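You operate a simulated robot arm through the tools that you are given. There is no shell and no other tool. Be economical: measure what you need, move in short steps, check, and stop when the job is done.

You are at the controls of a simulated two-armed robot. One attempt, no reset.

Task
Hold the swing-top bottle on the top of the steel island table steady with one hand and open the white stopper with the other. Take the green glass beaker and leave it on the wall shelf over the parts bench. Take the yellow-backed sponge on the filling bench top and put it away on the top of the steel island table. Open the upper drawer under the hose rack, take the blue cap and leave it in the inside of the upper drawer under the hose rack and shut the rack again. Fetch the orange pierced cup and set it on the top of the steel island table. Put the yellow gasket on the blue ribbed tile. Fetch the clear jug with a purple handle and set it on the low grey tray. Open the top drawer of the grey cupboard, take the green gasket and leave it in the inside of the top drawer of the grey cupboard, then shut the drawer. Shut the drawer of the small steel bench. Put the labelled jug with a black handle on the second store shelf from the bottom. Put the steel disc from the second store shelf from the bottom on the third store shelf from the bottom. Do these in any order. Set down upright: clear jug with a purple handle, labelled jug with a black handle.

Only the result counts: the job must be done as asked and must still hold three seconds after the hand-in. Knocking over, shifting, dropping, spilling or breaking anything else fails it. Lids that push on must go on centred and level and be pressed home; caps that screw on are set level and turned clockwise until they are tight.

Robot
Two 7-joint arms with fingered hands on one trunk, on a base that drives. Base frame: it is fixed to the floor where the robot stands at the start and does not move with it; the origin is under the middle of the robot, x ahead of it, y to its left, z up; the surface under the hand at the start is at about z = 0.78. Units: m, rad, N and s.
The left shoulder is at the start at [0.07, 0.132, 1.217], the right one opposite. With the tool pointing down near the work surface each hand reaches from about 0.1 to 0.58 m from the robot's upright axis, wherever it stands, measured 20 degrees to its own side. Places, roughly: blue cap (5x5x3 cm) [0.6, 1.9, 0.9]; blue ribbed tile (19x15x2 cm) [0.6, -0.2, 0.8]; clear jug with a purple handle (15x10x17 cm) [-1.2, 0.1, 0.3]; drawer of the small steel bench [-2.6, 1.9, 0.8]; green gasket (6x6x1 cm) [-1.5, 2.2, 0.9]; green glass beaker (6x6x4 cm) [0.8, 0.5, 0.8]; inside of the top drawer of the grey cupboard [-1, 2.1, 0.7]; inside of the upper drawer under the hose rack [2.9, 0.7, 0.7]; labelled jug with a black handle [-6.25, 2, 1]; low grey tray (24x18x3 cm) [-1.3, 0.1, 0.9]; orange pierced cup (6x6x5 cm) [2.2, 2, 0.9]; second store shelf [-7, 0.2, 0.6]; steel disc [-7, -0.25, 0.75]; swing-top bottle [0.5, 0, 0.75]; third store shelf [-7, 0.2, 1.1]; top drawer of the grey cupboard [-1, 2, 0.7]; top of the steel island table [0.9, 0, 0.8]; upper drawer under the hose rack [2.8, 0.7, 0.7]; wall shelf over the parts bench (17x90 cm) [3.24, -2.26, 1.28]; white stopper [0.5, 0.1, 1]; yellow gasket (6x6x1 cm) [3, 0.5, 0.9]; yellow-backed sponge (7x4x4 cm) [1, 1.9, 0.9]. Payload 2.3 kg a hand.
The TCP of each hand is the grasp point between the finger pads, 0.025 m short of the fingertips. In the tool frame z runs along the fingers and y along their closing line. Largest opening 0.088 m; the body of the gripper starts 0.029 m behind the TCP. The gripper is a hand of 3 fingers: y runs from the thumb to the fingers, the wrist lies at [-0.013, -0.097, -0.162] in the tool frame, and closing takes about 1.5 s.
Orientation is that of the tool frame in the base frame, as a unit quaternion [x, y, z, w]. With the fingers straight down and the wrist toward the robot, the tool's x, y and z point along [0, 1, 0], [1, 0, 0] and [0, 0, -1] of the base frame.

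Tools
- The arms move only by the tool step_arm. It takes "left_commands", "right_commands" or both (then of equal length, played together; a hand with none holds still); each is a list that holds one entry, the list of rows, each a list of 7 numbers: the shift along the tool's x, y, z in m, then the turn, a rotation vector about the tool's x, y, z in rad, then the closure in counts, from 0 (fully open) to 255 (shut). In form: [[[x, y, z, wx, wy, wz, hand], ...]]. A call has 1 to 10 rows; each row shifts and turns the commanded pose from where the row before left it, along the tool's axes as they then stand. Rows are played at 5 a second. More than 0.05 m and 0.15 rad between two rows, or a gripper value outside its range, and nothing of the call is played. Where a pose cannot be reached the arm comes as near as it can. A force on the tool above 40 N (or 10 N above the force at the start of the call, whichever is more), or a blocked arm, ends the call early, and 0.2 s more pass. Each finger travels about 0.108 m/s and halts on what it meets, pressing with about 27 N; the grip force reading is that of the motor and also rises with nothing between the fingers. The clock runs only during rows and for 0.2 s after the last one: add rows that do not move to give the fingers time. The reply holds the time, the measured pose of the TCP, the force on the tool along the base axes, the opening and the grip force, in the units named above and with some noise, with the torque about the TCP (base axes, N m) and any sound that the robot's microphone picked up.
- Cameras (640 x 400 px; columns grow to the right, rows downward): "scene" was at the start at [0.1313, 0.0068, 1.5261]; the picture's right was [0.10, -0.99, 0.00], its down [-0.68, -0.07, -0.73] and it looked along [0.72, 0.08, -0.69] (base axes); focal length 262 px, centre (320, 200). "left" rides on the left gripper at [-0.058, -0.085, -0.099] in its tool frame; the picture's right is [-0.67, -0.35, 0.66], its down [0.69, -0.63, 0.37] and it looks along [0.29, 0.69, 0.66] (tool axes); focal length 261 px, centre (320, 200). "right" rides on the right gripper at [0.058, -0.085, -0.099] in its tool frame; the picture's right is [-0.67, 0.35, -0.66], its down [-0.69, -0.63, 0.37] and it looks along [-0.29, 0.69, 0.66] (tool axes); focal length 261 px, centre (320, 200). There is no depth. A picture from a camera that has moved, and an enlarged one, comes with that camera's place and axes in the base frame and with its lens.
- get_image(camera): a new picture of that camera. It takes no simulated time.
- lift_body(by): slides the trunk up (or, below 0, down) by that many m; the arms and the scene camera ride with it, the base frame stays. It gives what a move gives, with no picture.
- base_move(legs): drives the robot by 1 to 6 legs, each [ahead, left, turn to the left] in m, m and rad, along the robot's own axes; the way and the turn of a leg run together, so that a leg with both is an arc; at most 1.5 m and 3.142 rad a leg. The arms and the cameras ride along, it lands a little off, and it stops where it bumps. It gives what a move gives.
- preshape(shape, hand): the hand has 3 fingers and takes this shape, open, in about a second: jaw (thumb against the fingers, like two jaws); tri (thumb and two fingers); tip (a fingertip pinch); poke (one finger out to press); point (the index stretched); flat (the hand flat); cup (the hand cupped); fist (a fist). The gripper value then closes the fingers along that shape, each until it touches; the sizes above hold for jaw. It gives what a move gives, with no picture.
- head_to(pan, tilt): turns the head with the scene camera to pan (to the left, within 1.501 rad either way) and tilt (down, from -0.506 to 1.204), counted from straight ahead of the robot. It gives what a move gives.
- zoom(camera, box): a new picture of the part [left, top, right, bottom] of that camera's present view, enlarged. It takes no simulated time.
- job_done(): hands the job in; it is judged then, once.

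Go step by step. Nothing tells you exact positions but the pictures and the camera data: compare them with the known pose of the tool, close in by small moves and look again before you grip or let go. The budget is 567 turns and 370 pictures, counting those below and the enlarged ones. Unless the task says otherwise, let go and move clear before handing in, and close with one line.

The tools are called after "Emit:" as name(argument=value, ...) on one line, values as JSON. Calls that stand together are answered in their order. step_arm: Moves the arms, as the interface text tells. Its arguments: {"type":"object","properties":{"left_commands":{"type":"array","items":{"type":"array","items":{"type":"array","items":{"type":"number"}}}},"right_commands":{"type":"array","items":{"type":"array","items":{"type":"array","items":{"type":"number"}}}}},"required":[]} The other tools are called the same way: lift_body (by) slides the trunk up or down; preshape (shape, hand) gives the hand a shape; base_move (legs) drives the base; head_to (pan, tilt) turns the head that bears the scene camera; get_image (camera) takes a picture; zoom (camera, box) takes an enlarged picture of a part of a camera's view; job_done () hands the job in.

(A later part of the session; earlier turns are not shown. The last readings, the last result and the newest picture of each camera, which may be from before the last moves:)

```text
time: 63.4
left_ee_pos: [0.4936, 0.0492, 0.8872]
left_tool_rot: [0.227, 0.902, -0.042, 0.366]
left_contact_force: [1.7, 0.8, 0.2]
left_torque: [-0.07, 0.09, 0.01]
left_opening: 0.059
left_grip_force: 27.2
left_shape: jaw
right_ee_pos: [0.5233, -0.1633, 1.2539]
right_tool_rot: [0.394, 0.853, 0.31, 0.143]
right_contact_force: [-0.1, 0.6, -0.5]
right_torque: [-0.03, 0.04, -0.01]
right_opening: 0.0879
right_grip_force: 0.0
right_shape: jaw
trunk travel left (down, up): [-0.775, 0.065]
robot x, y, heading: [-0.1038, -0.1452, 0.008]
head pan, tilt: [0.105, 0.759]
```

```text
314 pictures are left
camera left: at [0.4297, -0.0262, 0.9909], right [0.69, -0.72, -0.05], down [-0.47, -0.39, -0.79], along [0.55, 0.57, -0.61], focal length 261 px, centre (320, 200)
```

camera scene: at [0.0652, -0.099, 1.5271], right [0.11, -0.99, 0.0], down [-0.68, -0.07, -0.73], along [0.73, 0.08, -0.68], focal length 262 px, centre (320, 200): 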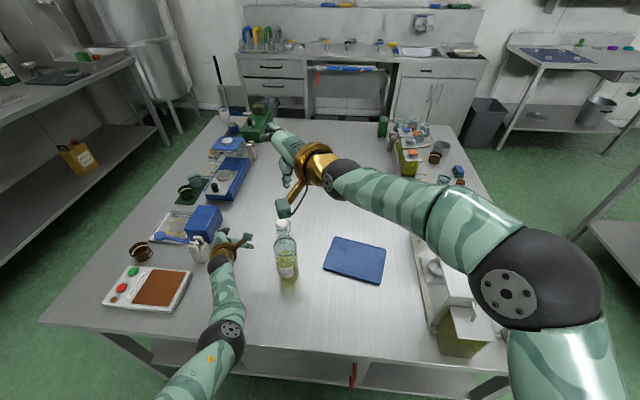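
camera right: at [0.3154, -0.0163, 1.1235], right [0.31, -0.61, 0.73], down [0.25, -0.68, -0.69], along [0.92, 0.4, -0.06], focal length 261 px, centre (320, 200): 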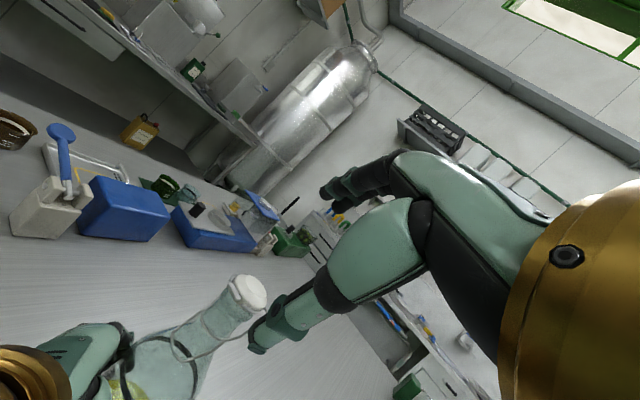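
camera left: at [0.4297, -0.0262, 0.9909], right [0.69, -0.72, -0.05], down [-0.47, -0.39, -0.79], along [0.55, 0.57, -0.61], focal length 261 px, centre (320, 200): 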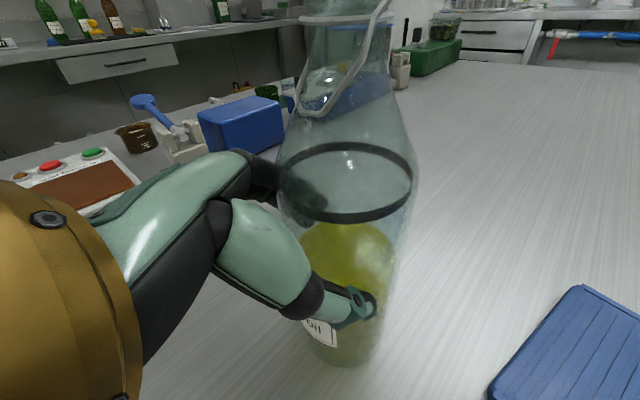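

Bottle gripped again. Now bringing the right hand in with a straighter yaw (15°), thumb toward the tab.

Emit:
step_arm(right_commands=[[[0, 0, 0, 0, -0.094, 0.112, 0], [0, 0, 0, 0, -0.094, 0.112, 0], [0, 0, 0, 0, -0.094, 0.112, 0], [0.035, -0.0163, 0.009, 0, 0, 0, 0], [0.035, -0.0163, 0.009, 0, 0, 0, 0], [0.035, -0.0163, 0.009, 0, 0, 0, 0], [0.035, -0.0163, 0.009, 0, 0, 0, 0], [0.035, -0.0163, 0.009, 0, 0, 0, 0], [0.035, -0.0163, 0.009, 0, 0, 0, 0], [0, 0, 0, 0, 0, 0, 0]]])

Emit:
get_image(camera="scene")

Emit:
get_image(camera="right")

```text
time: 65.6
left_ee_pos: [0.4927, 0.0492, 0.888]
left_tool_rot: [0.226, 0.902, -0.041, 0.366]
left_contact_force: [0.0, 0.5, 1.1]
left_torque: [-0.07, 0.03, 0.04]
left_opening: 0.059
left_grip_force: 27.0
left_shape: jaw
right_ee_pos: [0.4703, 0.009, 1.1563]
right_tool_rot: [0.57, 0.747, 0.272, 0.207]
right_contact_force: [-1.2, -0.2, -0.1]
right_torque: [0.03, 0.02, -0.01]
right_opening: 0.0881
right_grip_force: 0.1
right_shape: jaw
right hand out of reach, approached as far as the arm can: row 1, 2, 3, 4, 5, 6, 8, 9
trunk travel left (down, up): [-0.775, 0.065]
robot x, y, heading: [-0.107, -0.1394, 0.007]
head pan, tilt: [0.105, 0.759]
```

```text
313 pictures are left
camera scene: at [0.0281, -0.1354, 1.5261], right [0.11, -0.99, 0.0], down [-0.68, -0.08, -0.73], along [0.72, 0.08, -0.69], focal length 262 px, centre (320, 200)
```

scene: 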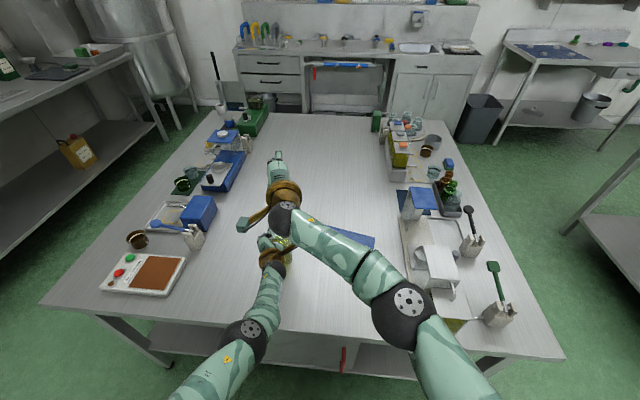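

```text
312 pictures are left
camera right: at [0.3302, 0.0315, 1.1779], right [0.03, -0.69, 0.73], down [-0.06, -0.73, -0.69], along [1.0, -0.02, -0.06], focal length 261 px, centre (320, 200)
```

right: 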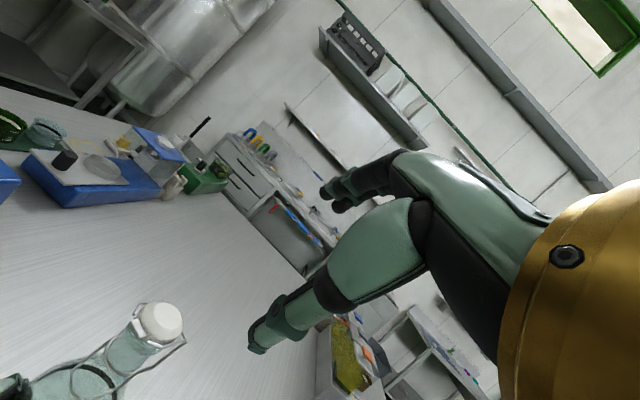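

Emit:
step_arm(right_commands=[[[0.0133, -0.0193, 0.0248, 0, 0, 0, 0], [0.0133, -0.0193, 0.0248, 0, 0, 0, 0], [0.0133, -0.0193, 0.0248, 0, 0, 0, 0], [0, 0, 0, 0, 0, 0, 0]]])

Emit:
zoom(camera="scene", box=[240, 180, 320, 240])

Emit:
zoom(camera="right", box=[100, 200, 340, 400])

```text
time: 66.6
left_ee_pos: [0.4934, 0.0493, 0.8871]
left_tool_rot: [0.227, 0.902, -0.04, 0.366]
left_contact_force: [0.4, 0.9, -0.5]
left_torque: [-0.02, 0.03, 0.04]
left_opening: 0.059
left_grip_force: 27.2
left_shape: jaw
right_ee_pos: [0.4612, 0.0078, 1.0869]
right_tool_rot: [0.57, 0.747, 0.272, 0.207]
right_contact_force: [-0.2, -0.1, 0.1]
right_torque: [0.0, 0.0, 0.01]
right_opening: 0.0879
right_grip_force: 0.1
right_shape: jaw
right hand out of reach, approached as far as the arm can: row 1, 2, 3
trunk travel left (down, up): [-0.775, 0.065]
robot x, y, heading: [-0.1032, -0.1423, 0.007]
head pan, tilt: [0.105, 0.759]
```

```text
6.67 times, centred on (280, 210) of scene
camera zoom: at [0.028, -0.1351, 1.5261], right [0.11, -0.99, 0.0], down [-0.68, -0.08, -0.73], along [0.72, 0.08, -0.69], focal length 1743 px, centre (587, 133)
```

zoom: 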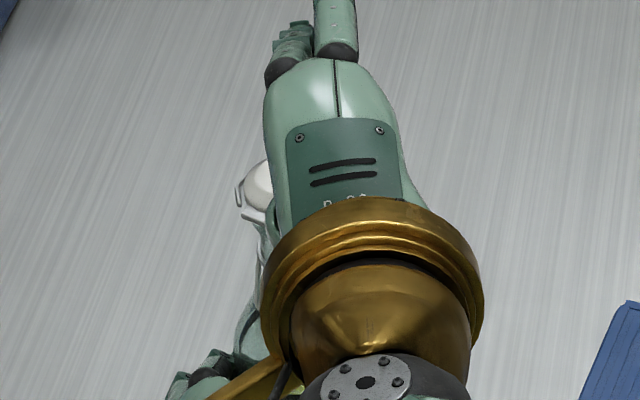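

```text
2.00 times, centred on (220, 300) of right
camera zoom: at [0.3233, 0.0295, 1.1079], right [0.03, -0.69, 0.73], down [-0.06, -0.73, -0.69], along [1.0, -0.02, -0.06], focal length 521 px, centre (520, 0)
```

zoom: 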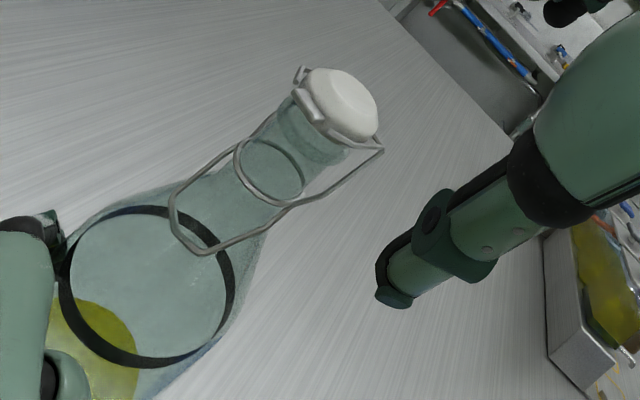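

Both arms conflict by 3–4 cm here. The kinematics suggest a level left grasp with the trunk about 0.13 m lower and the base further left; I'll withdraw both hands upward first.

Emit:
step_arm(right_commands=[[[0, 0.0257, -0.0305, 0, 0, 0, 0], [0, 0.0257, -0.0305, 0, 0, 0, 0], [0, 0.0257, -0.0305, 0, 0, 0, 0], [0, 0.0257, -0.0305, 0, 0, 0, 0], [-0.04, 0, -0.02, 0, 0, 0, 0], [-0.04, 0, -0.02, 0, 0, 0, 0], [-0.04, 0, 0, 0, 0, 0, 0], [-0.04, 0, 0, 0, 0, 0, 0], [-0.03, 0, 0, 0, 0, 0, 0]]])

Emit:
step_arm(left_commands=[[[0, 0, 0, 0, 0, 0, 100], [0, 0, 0, 0, 0, 0, 50], [0, 0, 0, 0, 0, 0, 0], [0, 0, 0, 0, 0, 0, 0], [-0.03, 0.004, -0.032, 0, 0, 0, 0], [-0.03, 0.004, -0.032, 0, 0, 0, 0], [-0.03, 0.004, -0.032, 0, 0, 0, 0], [-0.03, 0.004, -0.032, 0, 0, 0, 0], [-0.03, 0.004, -0.032, 0, 0, 0, 0]]])

Emit:
get_image(camera="scene")

```text
time: 68.6
left_ee_pos: [0.4948, 0.0489, 0.8887]
left_tool_rot: [0.226, 0.902, -0.041, 0.366]
left_contact_force: [0.5, 0.5, -0.5]
left_torque: [-0.1, 0.08, -0.01]
left_opening: 0.0588
left_grip_force: 26.9
left_shape: jaw
right_ee_pos: [0.4873, -0.1817, 1.2766]
right_tool_rot: [0.57, 0.747, 0.273, 0.206]
right_contact_force: [0.0, 0.1, -0.5]
right_torque: [0.02, 0.04, 0.0]
right_opening: 0.088
right_grip_force: 0.0
right_shape: jaw
trunk travel left (down, up): [-0.775, 0.065]
robot x, y, heading: [-0.1047, -0.1433, 0.001]
head pan, tilt: [0.105, 0.759]
```

```text
time: 70.6
left_ee_pos: [0.5097, 0.0616, 1.1073]
left_tool_rot: [0.227, 0.901, -0.042, 0.367]
left_contact_force: [-0.4, -0.6, -0.3]
left_torque: [-0.03, -0.02, -0.01]
left_opening: 0.088
left_grip_force: 0.1
left_shape: jaw
left hand out of reach, approached as far as the arm can: row 5, 7, 8, 9
right_ee_pos: [0.4858, -0.1806, 1.2787]
right_tool_rot: [0.57, 0.747, 0.273, 0.207]
right_contact_force: [0.8, 0.7, 0.3]
right_torque: [0.02, -0.01, -0.03]
right_opening: 0.088
right_grip_force: 0.0
right_shape: jaw
trunk travel left (down, up): [-0.775, 0.065]
robot x, y, heading: [-0.1057, -0.1421, 0.004]
head pan, tilt: [0.105, 0.759]
```

```text
309 pictures are left
camera scene: at [0.0265, -0.1359, 1.5262], right [0.11, -0.99, 0.0], down [-0.68, -0.07, -0.73], along [0.72, 0.08, -0.69], focal length 262 px, centre (320, 200)
```

scene: 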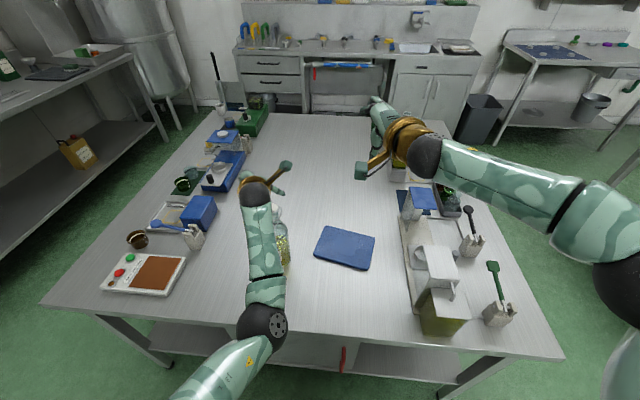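

Emit:
step_arm(left_commands=[[[-0.027, 0.003, -0.029, 0, 0, 0, 0], [0.0153, 0.0357, -0.0098, 0, 0, 0, 0], [0.0153, 0.0357, -0.0098, 0, 0, 0, 0], [0.0153, 0.0357, -0.0098, 0, 0, 0, 0], [0.0153, 0.0357, -0.0098, 0, 0, 0, 0], [0.02, 0, -0.02, 0, -0.15, 0, 0], [0.02, 0, -0.02, 0, -0.15, 0, 0], [0, 0, -0.02, 0, -0.15, 0, 0], [0, 0, -0.02, 0, -0.15, 0, 0], [0, 0, 0, 0, -0.15, 0, 0]]])

Emit:
step_arm(left_commands=[[[0, 0, 0, 0.15, -0.08, 0, 0], [0, 0, 0, 0.15, 0, 0, 0], [0, 0, 0, 0.15, 0, 0, 0], [0, 0, 0, 0, 0, 0, 0]]])

```text
time: 72.8
left_ee_pos: [0.4247, 0.2619, 1.1595]
left_tool_rot: [0.196, 0.704, -0.12, 0.672]
left_contact_force: [-0.2, 0.8, -0.4]
left_torque: [0.07, -0.02, -0.02]
left_opening: 0.0877
left_grip_force: 0.0
left_shape: jaw
right_ee_pos: [0.4864, -0.1809, 1.2764]
right_tool_rot: [0.57, 0.747, 0.272, 0.208]
right_contact_force: [0.4, 0.7, -0.4]
right_torque: [0.01, -0.01, -0.02]
right_opening: 0.0881
right_grip_force: 0.0
right_shape: jaw
trunk travel left (down, up): [-0.775, 0.065]
robot x, y, heading: [-0.102, -0.1398, 0.004]
head pan, tilt: [0.105, 0.759]
```

```text
refused: row 1 steps farther than a row can; nothing moved
```

Emit:
step_arm(left_commands=[[[0, 0, 0, 0.12, -0.02, -0.03, 0], [0, 0, 0, 0.12, -0.02, -0.03, 0], [0, 0, 0, 0.12, -0.02, -0.03, 0], [0, 0, 0, 0, 0, 0, 0]]])

Emit:
base_move(legs=[[0.036, 0.067, 0]])

Emit:
lift_body(by=-0.13)

Emit:
get_image(camera="scene")

```text
time: 73.8
left_ee_pos: [0.4252, 0.261, 1.1598]
left_tool_rot: [0.278, 0.659, -0.281, 0.64]
left_contact_force: [0.0, 0.6, 0.8]
left_torque: [0.02, -0.03, 0.0]
left_opening: 0.088
left_grip_force: 0.0
left_shape: jaw
right_ee_pos: [0.4861, -0.183, 1.2776]
right_tool_rot: [0.57, 0.746, 0.274, 0.208]
right_contact_force: [-0.6, -0.4, -0.4]
right_torque: [0.0, 0.03, 0.0]
right_opening: 0.0881
right_grip_force: 0.1
right_shape: jaw
trunk travel left (down, up): [-0.775, 0.065]
robot x, y, heading: [-0.1009, -0.1456, 0.008]
head pan, tilt: [0.105, 0.759]
```

```text
time: 74.9
left_ee_pos: [0.4584, 0.3205, 1.1636]
left_tool_rot: [0.281, 0.658, -0.279, 0.64]
left_contact_force: [0.5, -0.1, -0.3]
left_torque: [0.02, -0.03, 0.0]
left_opening: 0.0877
left_grip_force: 0.1
left_shape: jaw
right_ee_pos: [0.5182, -0.122, 1.2791]
right_tool_rot: [0.571, 0.745, 0.275, 0.207]
right_contact_force: [-0.6, -0.2, -0.5]
right_torque: [0.0, -0.02, 0.04]
right_opening: 0.088
right_grip_force: 0.0
right_shape: jaw
trunk travel left (down, up): [-0.775, 0.065]
robot x, y, heading: [-0.0677, -0.0792, 0.002]
head pan, tilt: [0.105, 0.759]
```

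```text
time: 76.5
left_ee_pos: [0.4619, 0.3269, 1.0296]
left_tool_rot: [0.277, 0.659, -0.281, 0.64]
left_contact_force: [-0.3, 0.6, 0.1]
left_torque: [0.02, 0.01, -0.04]
left_opening: 0.088
left_grip_force: 0.1
left_shape: jaw
right_ee_pos: [0.522, -0.1166, 1.1477]
right_tool_rot: [0.571, 0.746, 0.273, 0.208]
right_contact_force: [0.5, 0.0, 0.0]
right_torque: [-0.01, 0.02, 0.03]
right_opening: 0.088
right_grip_force: 0.0
right_shape: jaw
trunk travel left (down, up): [-0.645, 0.195]
robot x, y, heading: [-0.0691, -0.0775, 0.008]
head pan, tilt: [0.105, 0.759]
```

```text
308 pictures are left
camera scene: at [0.0626, -0.0698, 1.3962], right [0.11, -0.99, 0.0], down [-0.68, -0.07, -0.73], along [0.72, 0.08, -0.69], focal length 262 px, centre (320, 200)
```

scene: 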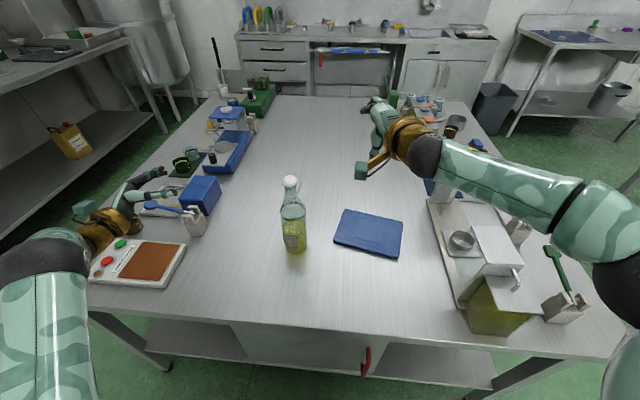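

Emit:
step_arm(left_commands=[[[0.01, -0.0336, 0.0229, 0, 0, 0, 0], [0.01, -0.0336, 0.0229, 0, 0, 0, 0], [0.02, -0.0336, 0.0229, 0, 0, 0, 0], [0.02, -0.0336, 0.0229, 0, 0, 0, 0], [0.02, -0.0336, 0.0229, 0, 0, 0, 0], [0.02, 0, 0, 0, 0, 0, 0], [0, 0, 0, 0, 0, 0, 0]]])

Emit:
get_image(camera="left")

```text
time: 78.0
left_ee_pos: [0.4143, 0.1279, 0.9302]
left_tool_rot: [0.278, 0.658, -0.281, 0.64]
left_contact_force: [1.1, -0.9, -0.1]
left_torque: [0.0, -0.01, 0.01]
left_opening: 0.088
left_grip_force: 0.0
left_shape: jaw
right_ee_pos: [0.521, -0.1172, 1.1474]
right_tool_rot: [0.571, 0.745, 0.273, 0.208]
right_contact_force: [0.3, -0.4, 0.6]
right_torque: [-0.02, 0.01, 0.01]
right_opening: 0.088
right_grip_force: 0.0
right_shape: jaw
trunk travel left (down, up): [-0.645, 0.195]
robot x, y, heading: [-0.0687, -0.0773, 0.004]
head pan, tilt: [0.105, 0.759]
```

```text
307 pictures are left
camera left: at [0.2875, 0.1393, 0.9906], right [0.21, -0.72, 0.66], down [-0.22, -0.69, -0.68], along [0.95, 0.0, -0.31], focal length 261 px, centre (320, 200)
```

left: 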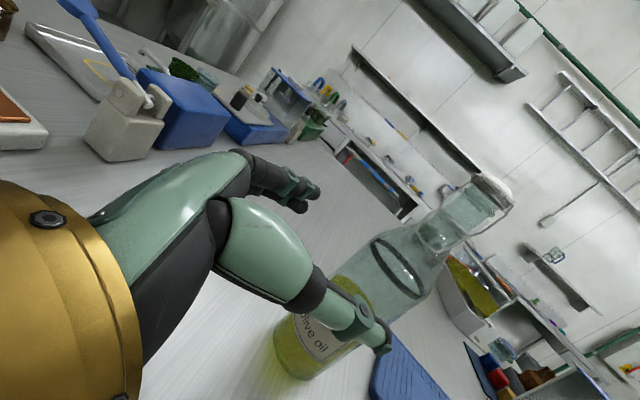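

The level approach works now. Advancing onto the bottle.

Emit:
step_arm(left_commands=[[[0.012, 0.001, 0.0265, 0, 0, 0, 0], [0.012, 0.001, 0.0265, 0, 0, 0, 0], [0.012, 0.001, 0.0265, 0, 0, 0, 0], [0, 0, 0, 0, 0, 0, 0]]])

Emit:
get_image(camera="left")

Emit:
zoom(camera="scene", box=[220, 160, 380, 280])

```text
time: 79.0
left_ee_pos: [0.4716, 0.0718, 0.8925]
left_tool_rot: [0.278, 0.659, -0.281, 0.64]
left_contact_force: [0.5, 0.3, 0.8]
left_torque: [0.01, 0.01, -0.02]
left_opening: 0.0879
left_grip_force: 0.0
left_shape: jaw
right_ee_pos: [0.522, -0.1161, 1.1474]
right_tool_rot: [0.571, 0.746, 0.273, 0.208]
right_contact_force: [0.4, 0.1, 0.1]
right_torque: [-0.05, 0.02, -0.01]
right_opening: 0.0878
right_grip_force: 0.1
right_shape: jaw
trunk travel left (down, up): [-0.645, 0.195]
robot x, y, heading: [-0.067, -0.0794, 0.0]
head pan, tilt: [0.105, 0.759]
```

```text
306 pictures are left
camera left: at [0.3441, 0.0843, 0.9531], right [0.21, -0.72, 0.66], down [-0.22, -0.69, -0.68], along [0.95, 0.0, -0.31], focal length 261 px, centre (320, 200)
```

left: 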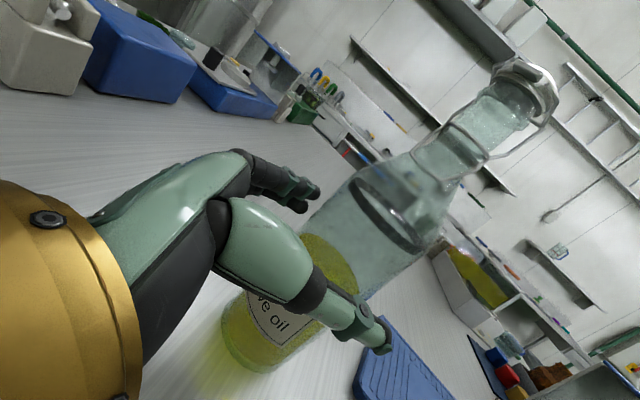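

```text
3.33 times, centred on (300, 220) of scene
camera zoom: at [0.0625, -0.0696, 1.3961], right [0.11, -0.99, 0.0], down [-0.68, -0.07, -0.73], along [0.72, 0.08, -0.69], focal length 872 px, centre (387, 133)
```

zoom: 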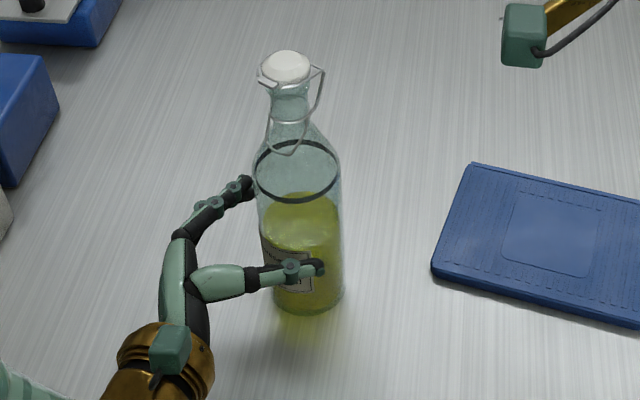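

Emit:
step_arm(left_commands=[[[0.004, 0.0, 0.018, 0, 0, 0, 0], [0.0, 0.0, 0.014, 0, 0, 0, 0], [0, 0, 0, 0, 0, 0, 60], [0, 0, 0, 0, 0, 0, 100], [0, 0, 0, 0, 0, 0, 140], [0, 0, 0, 0, 0, 0, 200], [0, 0, 0, 0, 0, 0, 200], [0, 0, 0, 0, 0, 0, 200]]])

Emit:
zoom(camera="scene", box=[220, 160, 380, 280])

```text
time: 80.8
left_ee_pos: [0.4929, 0.0495, 0.8865]
left_tool_rot: [0.278, 0.659, -0.282, 0.639]
left_contact_force: [0.6, 1.3, 0.3]
left_torque: [0.02, 0.02, 0.04]
left_opening: 0.0611
left_grip_force: 27.0
left_shape: jaw
right_ee_pos: [0.5229, -0.1155, 1.1476]
right_tool_rot: [0.571, 0.746, 0.272, 0.208]
right_contact_force: [0.8, 0.2, -0.4]
right_torque: [-0.01, -0.02, -0.01]
right_opening: 0.088
right_grip_force: 0.1
right_shape: jaw
trunk travel left (down, up): [-0.645, 0.195]
robot x, y, heading: [-0.072, -0.0747, 0.004]
head pan, tilt: [0.105, 0.759]
```

```text
3.33 times, centred on (300, 220) of scene
camera zoom: at [0.0635, -0.0694, 1.396], right [0.11, -0.99, 0.0], down [-0.68, -0.07, -0.73], along [0.72, 0.08, -0.69], focal length 872 px, centre (387, 133)
```

zoom: 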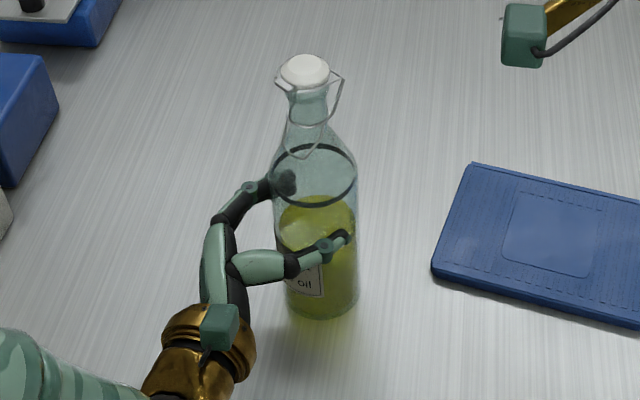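

Gripped level. The tab now faces front-left, so I'll turn the bottle gently counterclockwise with the left hand.

Emit:
step_arm(left_commands=[[[0, 0, 0, -0.1, 0, 0, 200], [0, 0, 0, -0.1, 0, 0, 200], [0, 0, 0, -0.1, 0, 0, 200], [0, 0, 0, -0.1, 0, 0, 200], [0, 0, 0, 0, 0, 0, 200]]])

Emit:
zoom(camera="scene", box=[220, 160, 380, 280])

```text
time: 82.0
left_ee_pos: [0.4933, 0.0496, 0.8878]
left_tool_rot: [0.145, 0.702, -0.146, 0.682]
left_contact_force: [-0.5, -1.0, -1.0]
left_torque: [-0.06, 0.06, -0.02]
left_opening: 0.0607
left_grip_force: 27.1
left_shape: jaw
right_ee_pos: [0.5221, -0.1165, 1.1476]
right_tool_rot: [0.57, 0.747, 0.273, 0.206]
right_contact_force: [0.2, -0.1, 0.3]
right_torque: [-0.02, 0.03, 0.0]
right_opening: 0.088
right_grip_force: 0.0
right_shape: jaw
trunk travel left (down, up): [-0.645, 0.195]
robot x, y, heading: [-0.0685, -0.0774, 0.006]
head pan, tilt: [0.105, 0.759]
```

```text
3.33 times, centred on (300, 220) of scene
camera zoom: at [0.0632, -0.0701, 1.3961], right [0.11, -0.99, 0.0], down [-0.68, -0.07, -0.73], along [0.72, 0.08, -0.69], focal length 872 px, centre (387, 133)
```

zoom: 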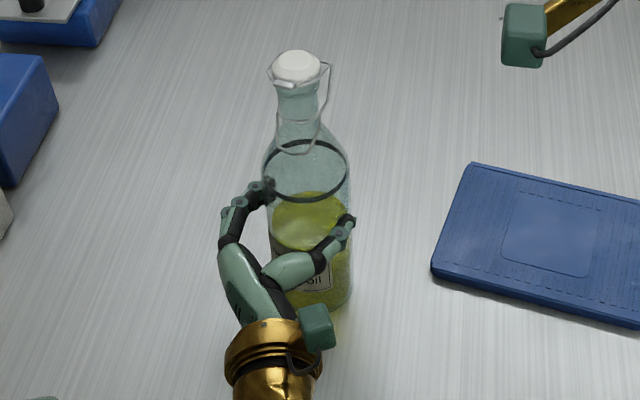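

Emit:
step_arm(right_commands=[[[0.0407, -0.0125, -0.001, 0, 0, 0, 0], [0.0407, -0.0125, -0.001, 0, 0, 0, 0], [0.0407, -0.0125, -0.001, 0, 0, 0, 0], [0.0407, -0.0125, -0.001, 0, 0, 0, 0], [0, 0, 0, 0, 0, 0, 0]]])

Emit:
zoom(camera="scene", box=[240, 140, 340, 220])

Emit:
get_image(camera="right")

```text
time: 83.2
left_ee_pos: [0.4931, 0.048, 0.8875]
left_tool_rot: [0.145, 0.701, -0.145, 0.683]
left_contact_force: [0.3, 1.1, 0.4]
left_torque: [0.02, 0.08, 0.0]
left_opening: 0.0606
left_grip_force: 27.2
left_shape: jaw
right_ee_pos: [0.441, 0.0297, 1.1191]
right_tool_rot: [0.572, 0.746, 0.272, 0.208]
right_contact_force: [0.2, 0.3, -0.6]
right_torque: [0.01, -0.03, -0.01]
right_opening: 0.088
right_grip_force: 0.0
right_shape: jaw
trunk travel left (down, up): [-0.645, 0.195]
robot x, y, heading: [-0.0665, -0.0787, 0.0]
head pan, tilt: [0.105, 0.759]
```

```text
5.00 times, centred on (290, 180) of scene
camera zoom: at [0.0633, -0.07, 1.3961], right [0.11, -0.99, 0.0], down [-0.68, -0.07, -0.73], along [0.72, 0.08, -0.69], focal length 1307 px, centre (470, 300)
```

zoom: 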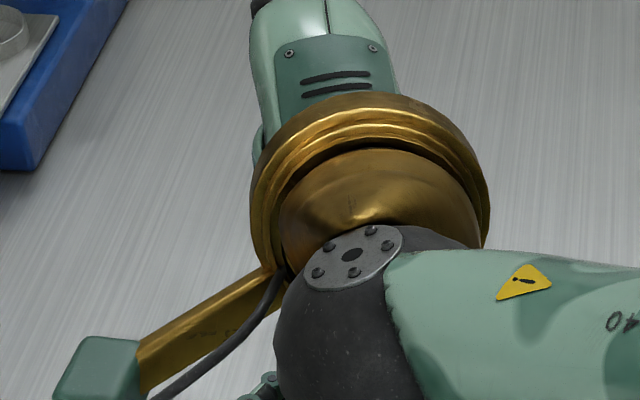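

```text
301 pictures are left
camera right: at [0.3018, 0.0521, 1.1396], right [0.03, -0.69, 0.72], down [-0.06, -0.72, -0.69], along [1.0, -0.03, -0.06], focal length 261 px, centre (320, 200)
```

right: 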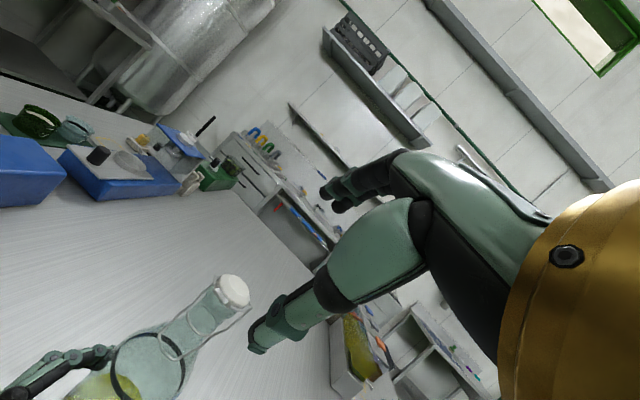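

Emit:
step_arm(right_commands=[[[0.0042, -0.0124, 0.0283, 0, 0, 0, 0], [0.0042, -0.0074, 0.0323, 0, 0, 0, 0], [0, 0, 0, 0, 0, 0, 0]]])

Emit:
zoom(camera="right", box=[160, 220, 340, 370])

Emit:
get_image(camera="left")

```text
time: 84.0
left_ee_pos: [0.4933, 0.0507, 0.8871]
left_tool_rot: [0.145, 0.701, -0.145, 0.683]
left_contact_force: [0.3, 0.7, 0.6]
left_torque: [0.0, 0.05, 0.0]
left_opening: 0.0605
left_grip_force: 26.9
left_shape: jaw
right_ee_pos: [0.4604, 0.0456, 1.0589]
right_tool_rot: [0.571, 0.747, 0.271, 0.207]
right_contact_force: [0.4, -0.6, 0.0]
right_torque: [-0.01, 0.02, 0.0]
right_opening: 0.0883
right_grip_force: 0.0
right_shape: jaw
trunk travel left (down, up): [-0.645, 0.195]
robot x, y, heading: [-0.0692, -0.0769, 0.005]
head pan, tilt: [0.105, 0.759]
```

```text
2.67 times, centred on (250, 295) of right
camera zoom: at [0.3224, 0.0672, 1.0794], right [0.03, -0.69, 0.73], down [-0.06, -0.73, -0.69], along [1.0, -0.02, -0.06], focal length 695 px, centre (507, -53)
```

zoom: 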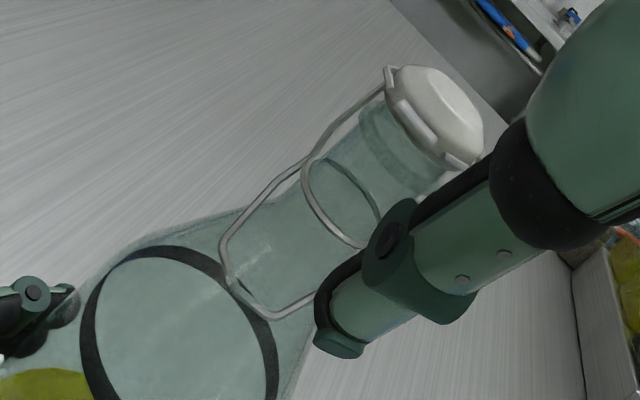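

```text
299 pictures are left
camera left: at [0.3705, 0.0098, 0.9475], right [0.48, -0.59, 0.65], down [0.06, -0.72, -0.69], along [0.88, 0.37, -0.31], focal length 261 px, centre (320, 200)
```

left: 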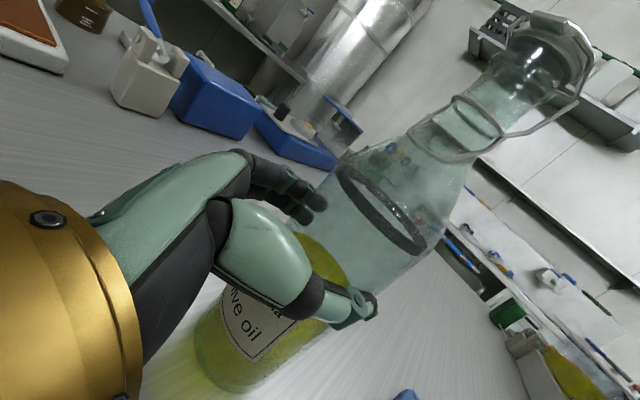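

Emit:
step_arm(right_commands=[[[0.0045, 0.011, 0.007, 0, 0, 0, 0], [0.0045, 0.011, 0.007, 0, 0, 0, 0], [0, 0, 0, 0, 0, 0, 0]]])

Emit:
zoom(camera="right", box=[160, 220, 340, 370])

```text
time: 84.8
left_ee_pos: [0.4921, 0.0507, 0.887]
left_tool_rot: [0.146, 0.701, -0.145, 0.682]
left_contact_force: [0.0, 1.0, -0.3]
left_torque: [-0.03, 0.0, 0.04]
left_opening: 0.0607
left_grip_force: 26.9
left_shape: jaw
right_ee_pos: [0.4844, 0.061, 1.0634]
right_tool_rot: [0.571, 0.746, 0.272, 0.207]
right_contact_force: [-1.0, 0.4, -0.3]
right_torque: [-0.01, -0.01, -0.02]
right_opening: 0.088
right_grip_force: 0.2
right_shape: jaw
trunk travel left (down, up): [-0.645, 0.195]
robot x, y, heading: [-0.0674, -0.0742, 0.004]
head pan, tilt: [0.105, 0.759]
```

```text
2.67 times, centred on (250, 295) of right
camera zoom: at [0.3453, 0.0822, 1.0833], right [0.03, -0.69, 0.73], down [-0.06, -0.73, -0.69], along [1.0, -0.03, -0.06], focal length 695 px, centre (507, -53)
```

zoom: 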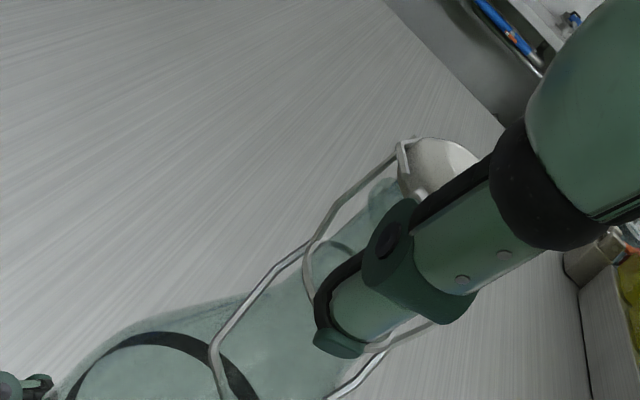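

Emit:
step_arm(right_commands=[[[-0.001, 0.003, 0.0025, 0, 0, 0, 0], [0, 0.0051, -0.0061, 0, 0, 0, 0], [0, 0.0051, -0.0061, 0, 0, 0, 0], [0, 0, 0, 0, 0, 0, 0]]])

Emit:
zoom(camera="right", box=[160, 220, 340, 370])

Emit:
get_image(camera="left")

```text
time: 85.8
left_ee_pos: [0.493, 0.0497, 0.8864]
left_tool_rot: [0.146, 0.701, -0.145, 0.683]
left_contact_force: [0.0, 0.6, -0.2]
left_torque: [-0.01, 0.03, 0.06]
left_opening: 0.0606
left_grip_force: 26.6
left_shape: jaw
right_ee_pos: [0.488, 0.0608, 1.0797]
right_tool_rot: [0.571, 0.746, 0.273, 0.207]
right_contact_force: [-0.5, 0.5, -0.7]
right_torque: [0.01, -0.02, -0.01]
right_opening: 0.088
right_grip_force: 0.0
right_shape: jaw
trunk travel left (down, up): [-0.645, 0.195]
robot x, y, heading: [-0.0661, -0.076, 0.007]
head pan, tilt: [0.105, 0.759]
```

```text
2.67 times, centred on (250, 295) of right
camera zoom: at [0.3488, 0.0821, 1.0997], right [0.03, -0.69, 0.73], down [-0.06, -0.73, -0.69], along [1.0, -0.03, -0.06], focal length 695 px, centre (507, -53)
```

zoom: 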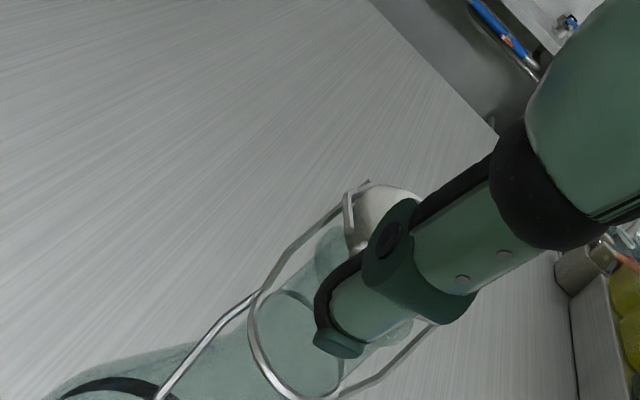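

```text
296 pictures are left
camera left: at [0.3704, 0.0099, 0.9475], right [0.48, -0.59, 0.65], down [0.06, -0.72, -0.69], along [0.88, 0.37, -0.31], focal length 261 px, centre (320, 200)
```

left: 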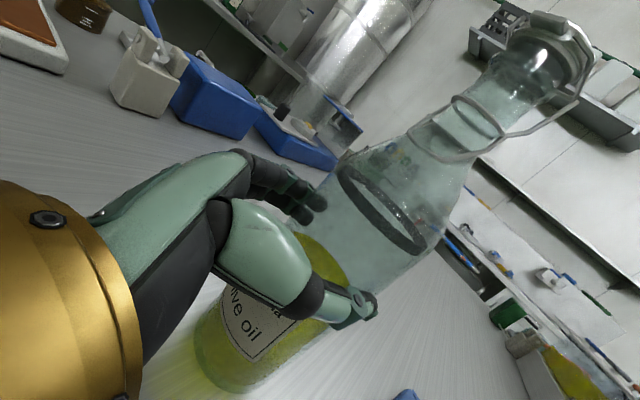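

Triangulating with the left camera puts the tab at x≈0.496, z≈1.02, so I need to go ~2 cm deeper. Lowering, then moving forward under it.

Emit:
step_arm(right_commands=[[[0, -0.0103, 0.0123, 0, 0, 0, 0], [-0.002, 0.006, 0.005, 0, 0, 0, 0], [-0.002, 0.006, 0.005, 0, 0, 0, 0], [0, 0, 0, 0, 0, 0, 0]]])

Emit:
zoom(camera="right", box=[160, 220, 340, 370])

Emit:
zoom(camera="left", box=[440, 0, 640, 140])

```text
time: 86.8
left_ee_pos: [0.4926, 0.0493, 0.8864]
left_tool_rot: [0.146, 0.701, -0.145, 0.682]
left_contact_force: [-0.8, 1.5, 0.6]
left_torque: [-0.03, 0.06, 0.01]
left_opening: 0.0608
left_grip_force: 27.4
left_shape: jaw
right_ee_pos: [0.5037, 0.0599, 1.0623]
right_tool_rot: [0.571, 0.746, 0.272, 0.208]
right_contact_force: [0.1, -0.2, 0.5]
right_torque: [0.02, -0.01, -0.01]
right_opening: 0.088
right_grip_force: 0.0
right_shape: jaw
trunk travel left (down, up): [-0.645, 0.195]
robot x, y, heading: [-0.0691, -0.0757, 0.003]
head pan, tilt: [0.105, 0.759]
```

```text
2.67 times, centred on (250, 295) of right
camera zoom: at [0.3647, 0.0825, 1.0835], right [0.03, -0.69, 0.73], down [-0.06, -0.73, -0.69], along [1.0, -0.03, -0.06], focal length 695 px, centre (507, -53)
```

zoom: 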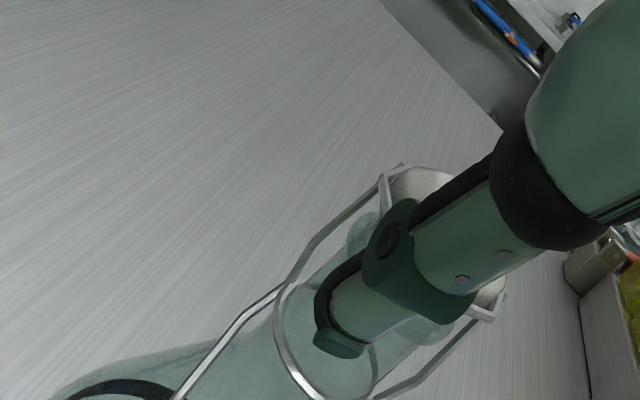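

```text
2.86 times, centred on (540, 70) of left
camera zoom: at [0.3705, 0.0099, 0.9475], right [0.48, -0.59, 0.65], down [0.06, -0.72, -0.69], along [0.88, 0.37, -0.31], focal length 745 px, centre (-309, 571)
```

zoom: 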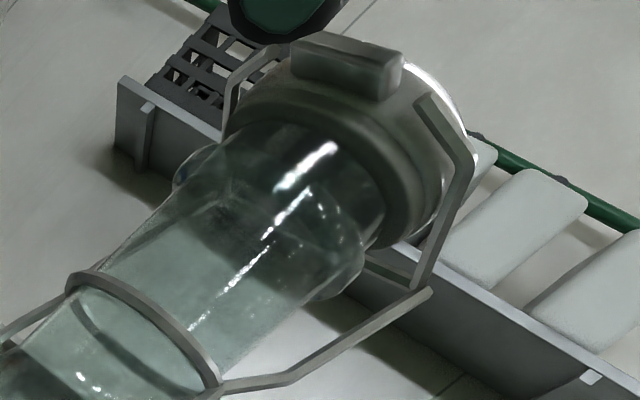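

Emit:
step_arm(right_commands=[[[-0.004, -0.006, 0.0008, 0, 0, 0, 0], [-0.004, -0.006, 0.0008, 0, 0, 0, 0], [0, 0, 0, 0, 0, 0, 0]]])

Emit:
zoom(camera="left", box=[440, 0, 640, 140])

```text
time: 87.7
left_ee_pos: [0.4928, 0.0507, 0.8874]
left_tool_rot: [0.145, 0.701, -0.145, 0.683]
left_contact_force: [-1.0, 1.9, -0.1]
left_torque: [-0.05, 0.05, 0.02]
left_opening: 0.0607
left_grip_force: 27.3
left_shape: jaw
right_ee_pos: [0.4973, 0.05, 1.054]
right_tool_rot: [0.571, 0.746, 0.272, 0.207]
right_contact_force: [-0.3, -0.3, -0.2]
right_torque: [0.01, 0.01, -0.01]
right_opening: 0.0879
right_grip_force: 0.0
right_shape: jaw
trunk travel left (down, up): [-0.645, 0.195]
robot x, y, heading: [-0.0701, -0.0772, 0.003]
head pan, tilt: [0.105, 0.759]
```

```text
2.86 times, centred on (540, 70) of left
camera zoom: at [0.3704, 0.01, 0.9475], right [0.48, -0.59, 0.65], down [0.06, -0.72, -0.69], along [0.88, 0.37, -0.31], focal length 745 px, centre (-309, 571)
```

zoom: 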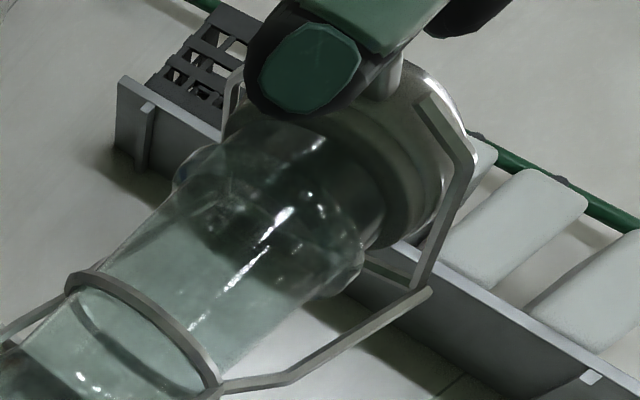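

Emit:
step_arm(right_commands=[[[-0.003, -0.0057, 0.0056, 0, 0, 0, 0], [-0.002, 0.006, 0.005, 0, 0, 0, 0], [0, 0, 0, 0, 0, 0, 0]]])

Emit:
zoom(camera="left", box=[440, 0, 640, 140])

```text
time: 88.5
left_ee_pos: [0.4916, 0.0492, 0.887]
left_tool_rot: [0.145, 0.702, -0.145, 0.682]
left_contact_force: [0.0, 1.5, -0.3]
left_torque: [-0.02, 0.03, 0.02]
left_opening: 0.0604
left_grip_force: 27.0
left_shape: jaw
right_ee_pos: [0.5066, 0.0477, 1.0459]
right_tool_rot: [0.571, 0.746, 0.272, 0.209]
right_contact_force: [-0.3, -0.6, 0.3]
right_torque: [-0.01, 0.0, 0.02]
right_opening: 0.0877
right_grip_force: 0.0
right_shape: jaw
trunk travel left (down, up): [-0.645, 0.195]
robot x, y, heading: [-0.0717, -0.077, 0.003]
head pan, tilt: [0.105, 0.759]
```

```text
2.86 times, centred on (540, 70) of left
camera zoom: at [0.3705, 0.0098, 0.9475], right [0.48, -0.59, 0.65], down [0.06, -0.72, -0.69], along [0.88, 0.37, -0.31], focal length 745 px, centre (-309, 571)
```

zoom: 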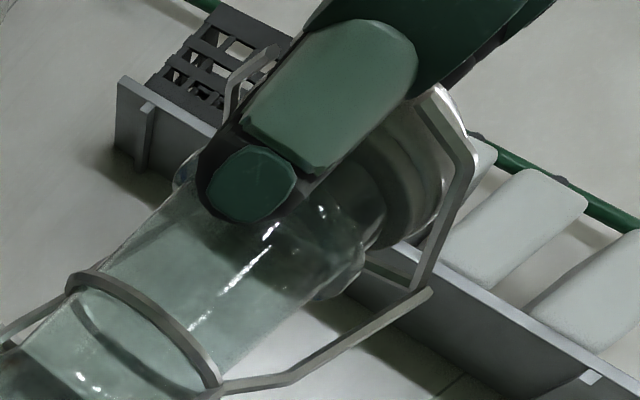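

Emit:
step_arm(right_commands=[[[-0.001, 0.003, 0.0025, 0, 0, 0, 0], [0, 0.0039, -0.0046, 0, 0, 0, 0], [0, 0.0039, -0.0046, 0, 0, 0, 0], [0, 0.0039, -0.0046, 0, 0, 0, 0], [0, 0, 0, 0, 0, 0, 0]]])

Emit:
zoom(camera="left", box=[440, 0, 640, 140])

```text
time: 89.7
left_ee_pos: [0.4924, 0.0501, 0.8867]
left_tool_rot: [0.146, 0.701, -0.146, 0.682]
left_contact_force: [0.5, 1.1, -0.4]
left_torque: [-0.04, 0.07, -0.02]
left_opening: 0.0606
left_grip_force: 27.2
left_shape: jaw
right_ee_pos: [0.5103, 0.0481, 1.0634]
right_tool_rot: [0.571, 0.746, 0.272, 0.208]
right_contact_force: [0.3, 0.0, 0.3]
right_torque: [0.02, -0.02, -0.01]
right_opening: 0.0878
right_grip_force: 0.0
right_shape: jaw
trunk travel left (down, up): [-0.645, 0.195]
robot x, y, heading: [-0.0653, -0.0818, -0.0]
head pan, tilt: [0.105, 0.759]
```

```text
2.86 times, centred on (540, 70) of left
camera zoom: at [0.3704, 0.0099, 0.9475], right [0.48, -0.59, 0.65], down [0.06, -0.72, -0.69], along [0.88, 0.37, -0.31], focal length 745 px, centre (-309, 571)
```

zoom: 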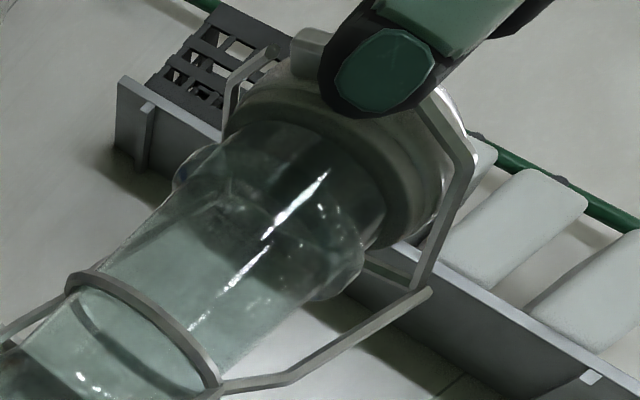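

Emit:
step_arm(right_commands=[[[0, -0.0077, 0.0092, 0, 0, 0, 0], [0.0018, 0.0083, 0.007, 0, 0, 0, 0], [0.0018, 0.0083, 0.007, 0, 0, 0, 0], [0, 0, 0, 0, 0, 0, 0]]])

Emit:
zoom(camera="left", box=[440, 0, 640, 140])

Emit:
zoom(camera="right", box=[160, 220, 340, 370])

```text
time: 90.7
left_ee_pos: [0.4931, 0.0471, 0.8885]
left_tool_rot: [0.146, 0.701, -0.145, 0.682]
left_contact_force: [6.9, -1.3, 1.9]
left_torque: [0.03, 0.01, 0.05]
left_opening: 0.0609
left_grip_force: 27.3
left_shape: jaw
right_ee_pos: [0.5287, 0.0499, 1.0534]
right_tool_rot: [0.571, 0.746, 0.273, 0.209]
right_contact_force: [-5.2, 1.1, 2.1]
right_torque: [-0.02, 0.22, -0.11]
right_opening: 0.0882
right_grip_force: 0.0
right_shape: jaw
right hand out of reach, approached as far as the arm can: row 3
trunk travel left (down, up): [-0.645, 0.195]
robot x, y, heading: [-0.0668, -0.0769, 0.006]
head pan, tilt: [0.105, 0.759]
```

```text
2.86 times, centred on (540, 70) of left
camera zoom: at [0.37, 0.009, 0.9482], right [0.48, -0.59, 0.65], down [0.06, -0.72, -0.69], along [0.88, 0.37, -0.31], focal length 745 px, centre (-309, 571)
```

zoom: 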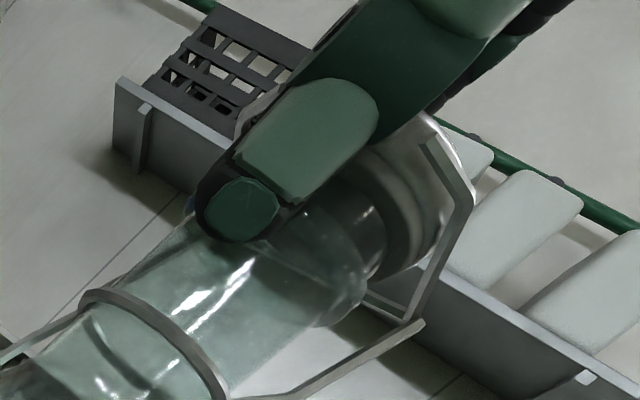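

```text
2.67 times, centred on (250, 295) of right
camera zoom: at [0.3894, 0.0703, 1.074], right [0.03, -0.69, 0.72], down [-0.05, -0.72, -0.69], along [1.0, -0.02, -0.06], focal length 695 px, centre (507, -53)
```

zoom: 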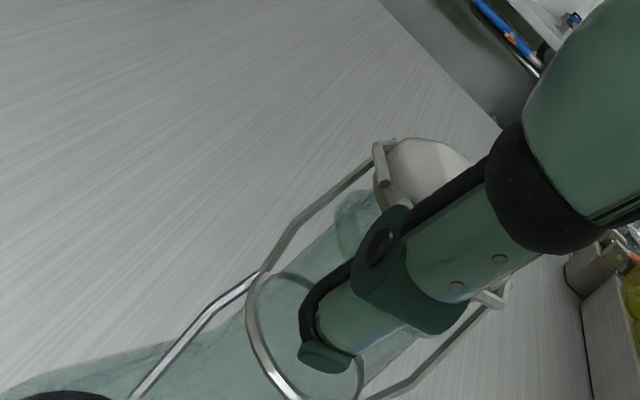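

Contact felt on the bottle. Now lifting under the tab in small steps.

Emit:
step_arm(right_commands=[[[0, 0.0039, -0.0046, 0, 0, 0, 0], [0, 0.0039, -0.0046, 0, 0, 0, 0], [0, 0.0039, -0.0046, 0, 0, 0, 0], [0, 0, 0, 0, 0, 0, 0]]])

Emit:
zoom(camera="left", box=[440, 0, 640, 140])

Emit:
zoom(camera="right", box=[160, 220, 340, 370])

```text
time: 91.7
left_ee_pos: [0.4913, 0.051, 0.8874]
left_tool_rot: [0.146, 0.701, -0.145, 0.683]
left_contact_force: [-1.8, -0.1, 0.0]
left_torque: [-0.03, 0.07, -0.03]
left_opening: 0.0605
left_grip_force: 27.2
left_shape: jaw
right_ee_pos: [0.528, 0.0486, 1.0716]
right_tool_rot: [0.57, 0.746, 0.273, 0.208]
right_contact_force: [0.7, 0.1, -0.4]
right_torque: [0.0, 0.03, -0.03]
right_opening: 0.0882
right_grip_force: 0.1
right_shape: jaw
trunk travel left (down, up): [-0.645, 0.195]
robot x, y, heading: [-0.0656, -0.0793, 0.001]
head pan, tilt: [0.105, 0.759]
```

```text
2.86 times, centred on (540, 70) of left
camera zoom: at [0.3693, 0.0096, 0.9479], right [0.48, -0.59, 0.65], down [0.06, -0.72, -0.69], along [0.88, 0.37, -0.31], focal length 745 px, centre (-309, 571)
```

zoom: 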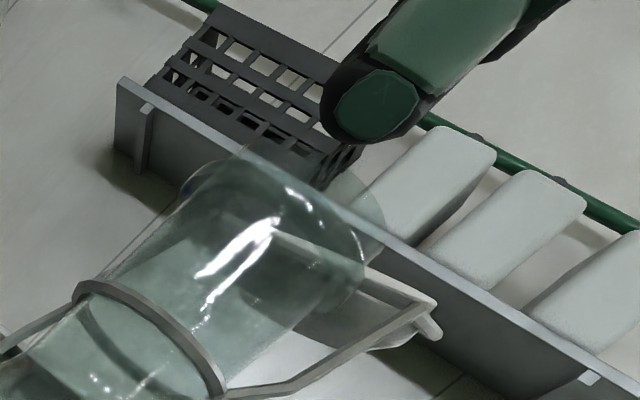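

```text
2.67 times, centred on (250, 295) of right
camera zoom: at [0.3886, 0.0709, 1.0924], right [0.02, -0.69, 0.73], down [-0.06, -0.73, -0.69], along [1.0, -0.03, -0.06], focal length 695 px, centre (507, -53)
```

zoom: 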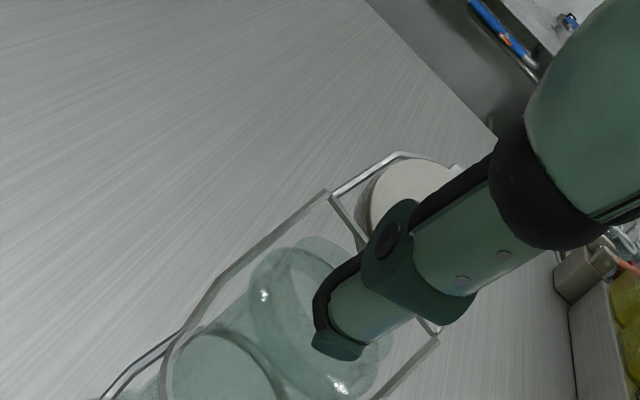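

The stopper has popped open and swung back. I'll raise the right hand straight up and check.

Emit:
step_arm(right_commands=[[[0, 0.0193, -0.023, 0, 0, 0, 0], [0, 0.0257, -0.0305, 0, 0, 0, 0], [0, 0.0257, -0.0305, 0, 0, 0, 0], [0, 0, -0.04, 0, 0, 0, 0], [-0.04, 0, 0, 0, 0, 0, 0], [-0.04, 0, 0, 0, 0, 0, 0], [-0.04, 0, 0, 0, 0, 0, 0], [-0.04, 0, 0, 0, 0, 0, 0]]])

Emit:
zoom(camera="scene", box=[220, 140, 380, 260])

```text
time: 93.5
left_ee_pos: [0.4928, 0.0486, 0.8879]
left_tool_rot: [0.146, 0.701, -0.143, 0.683]
left_contact_force: [-1.9, 1.1, 0.8]
left_torque: [-0.02, 0.01, -0.03]
left_opening: 0.0605
left_grip_force: 26.3
left_shape: jaw
right_ee_pos: [0.5326, -0.123, 1.1791]
right_tool_rot: [0.571, 0.746, 0.273, 0.207]
right_contact_force: [-0.4, 0.2, 0.1]
right_torque: [0.0, -0.03, 0.01]
right_opening: 0.0884
right_grip_force: 0.2
right_shape: jaw
right hand out of reach, approached as far as the arm can: row 1, 2, 3
trunk travel left (down, up): [-0.645, 0.195]
robot x, y, heading: [-0.0703, -0.073, 0.005]
head pan, tilt: [0.105, 0.759]
```

```text
3.33 times, centred on (300, 200) of scene
camera zoom: at [0.0622, -0.0712, 1.3962], right [0.11, -0.99, 0.0], down [-0.68, -0.07, -0.73], along [0.72, 0.08, -0.69], focal length 872 px, centre (387, 200)
```

zoom: 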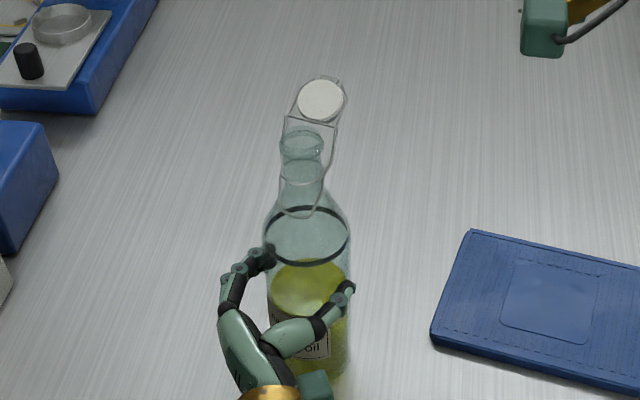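

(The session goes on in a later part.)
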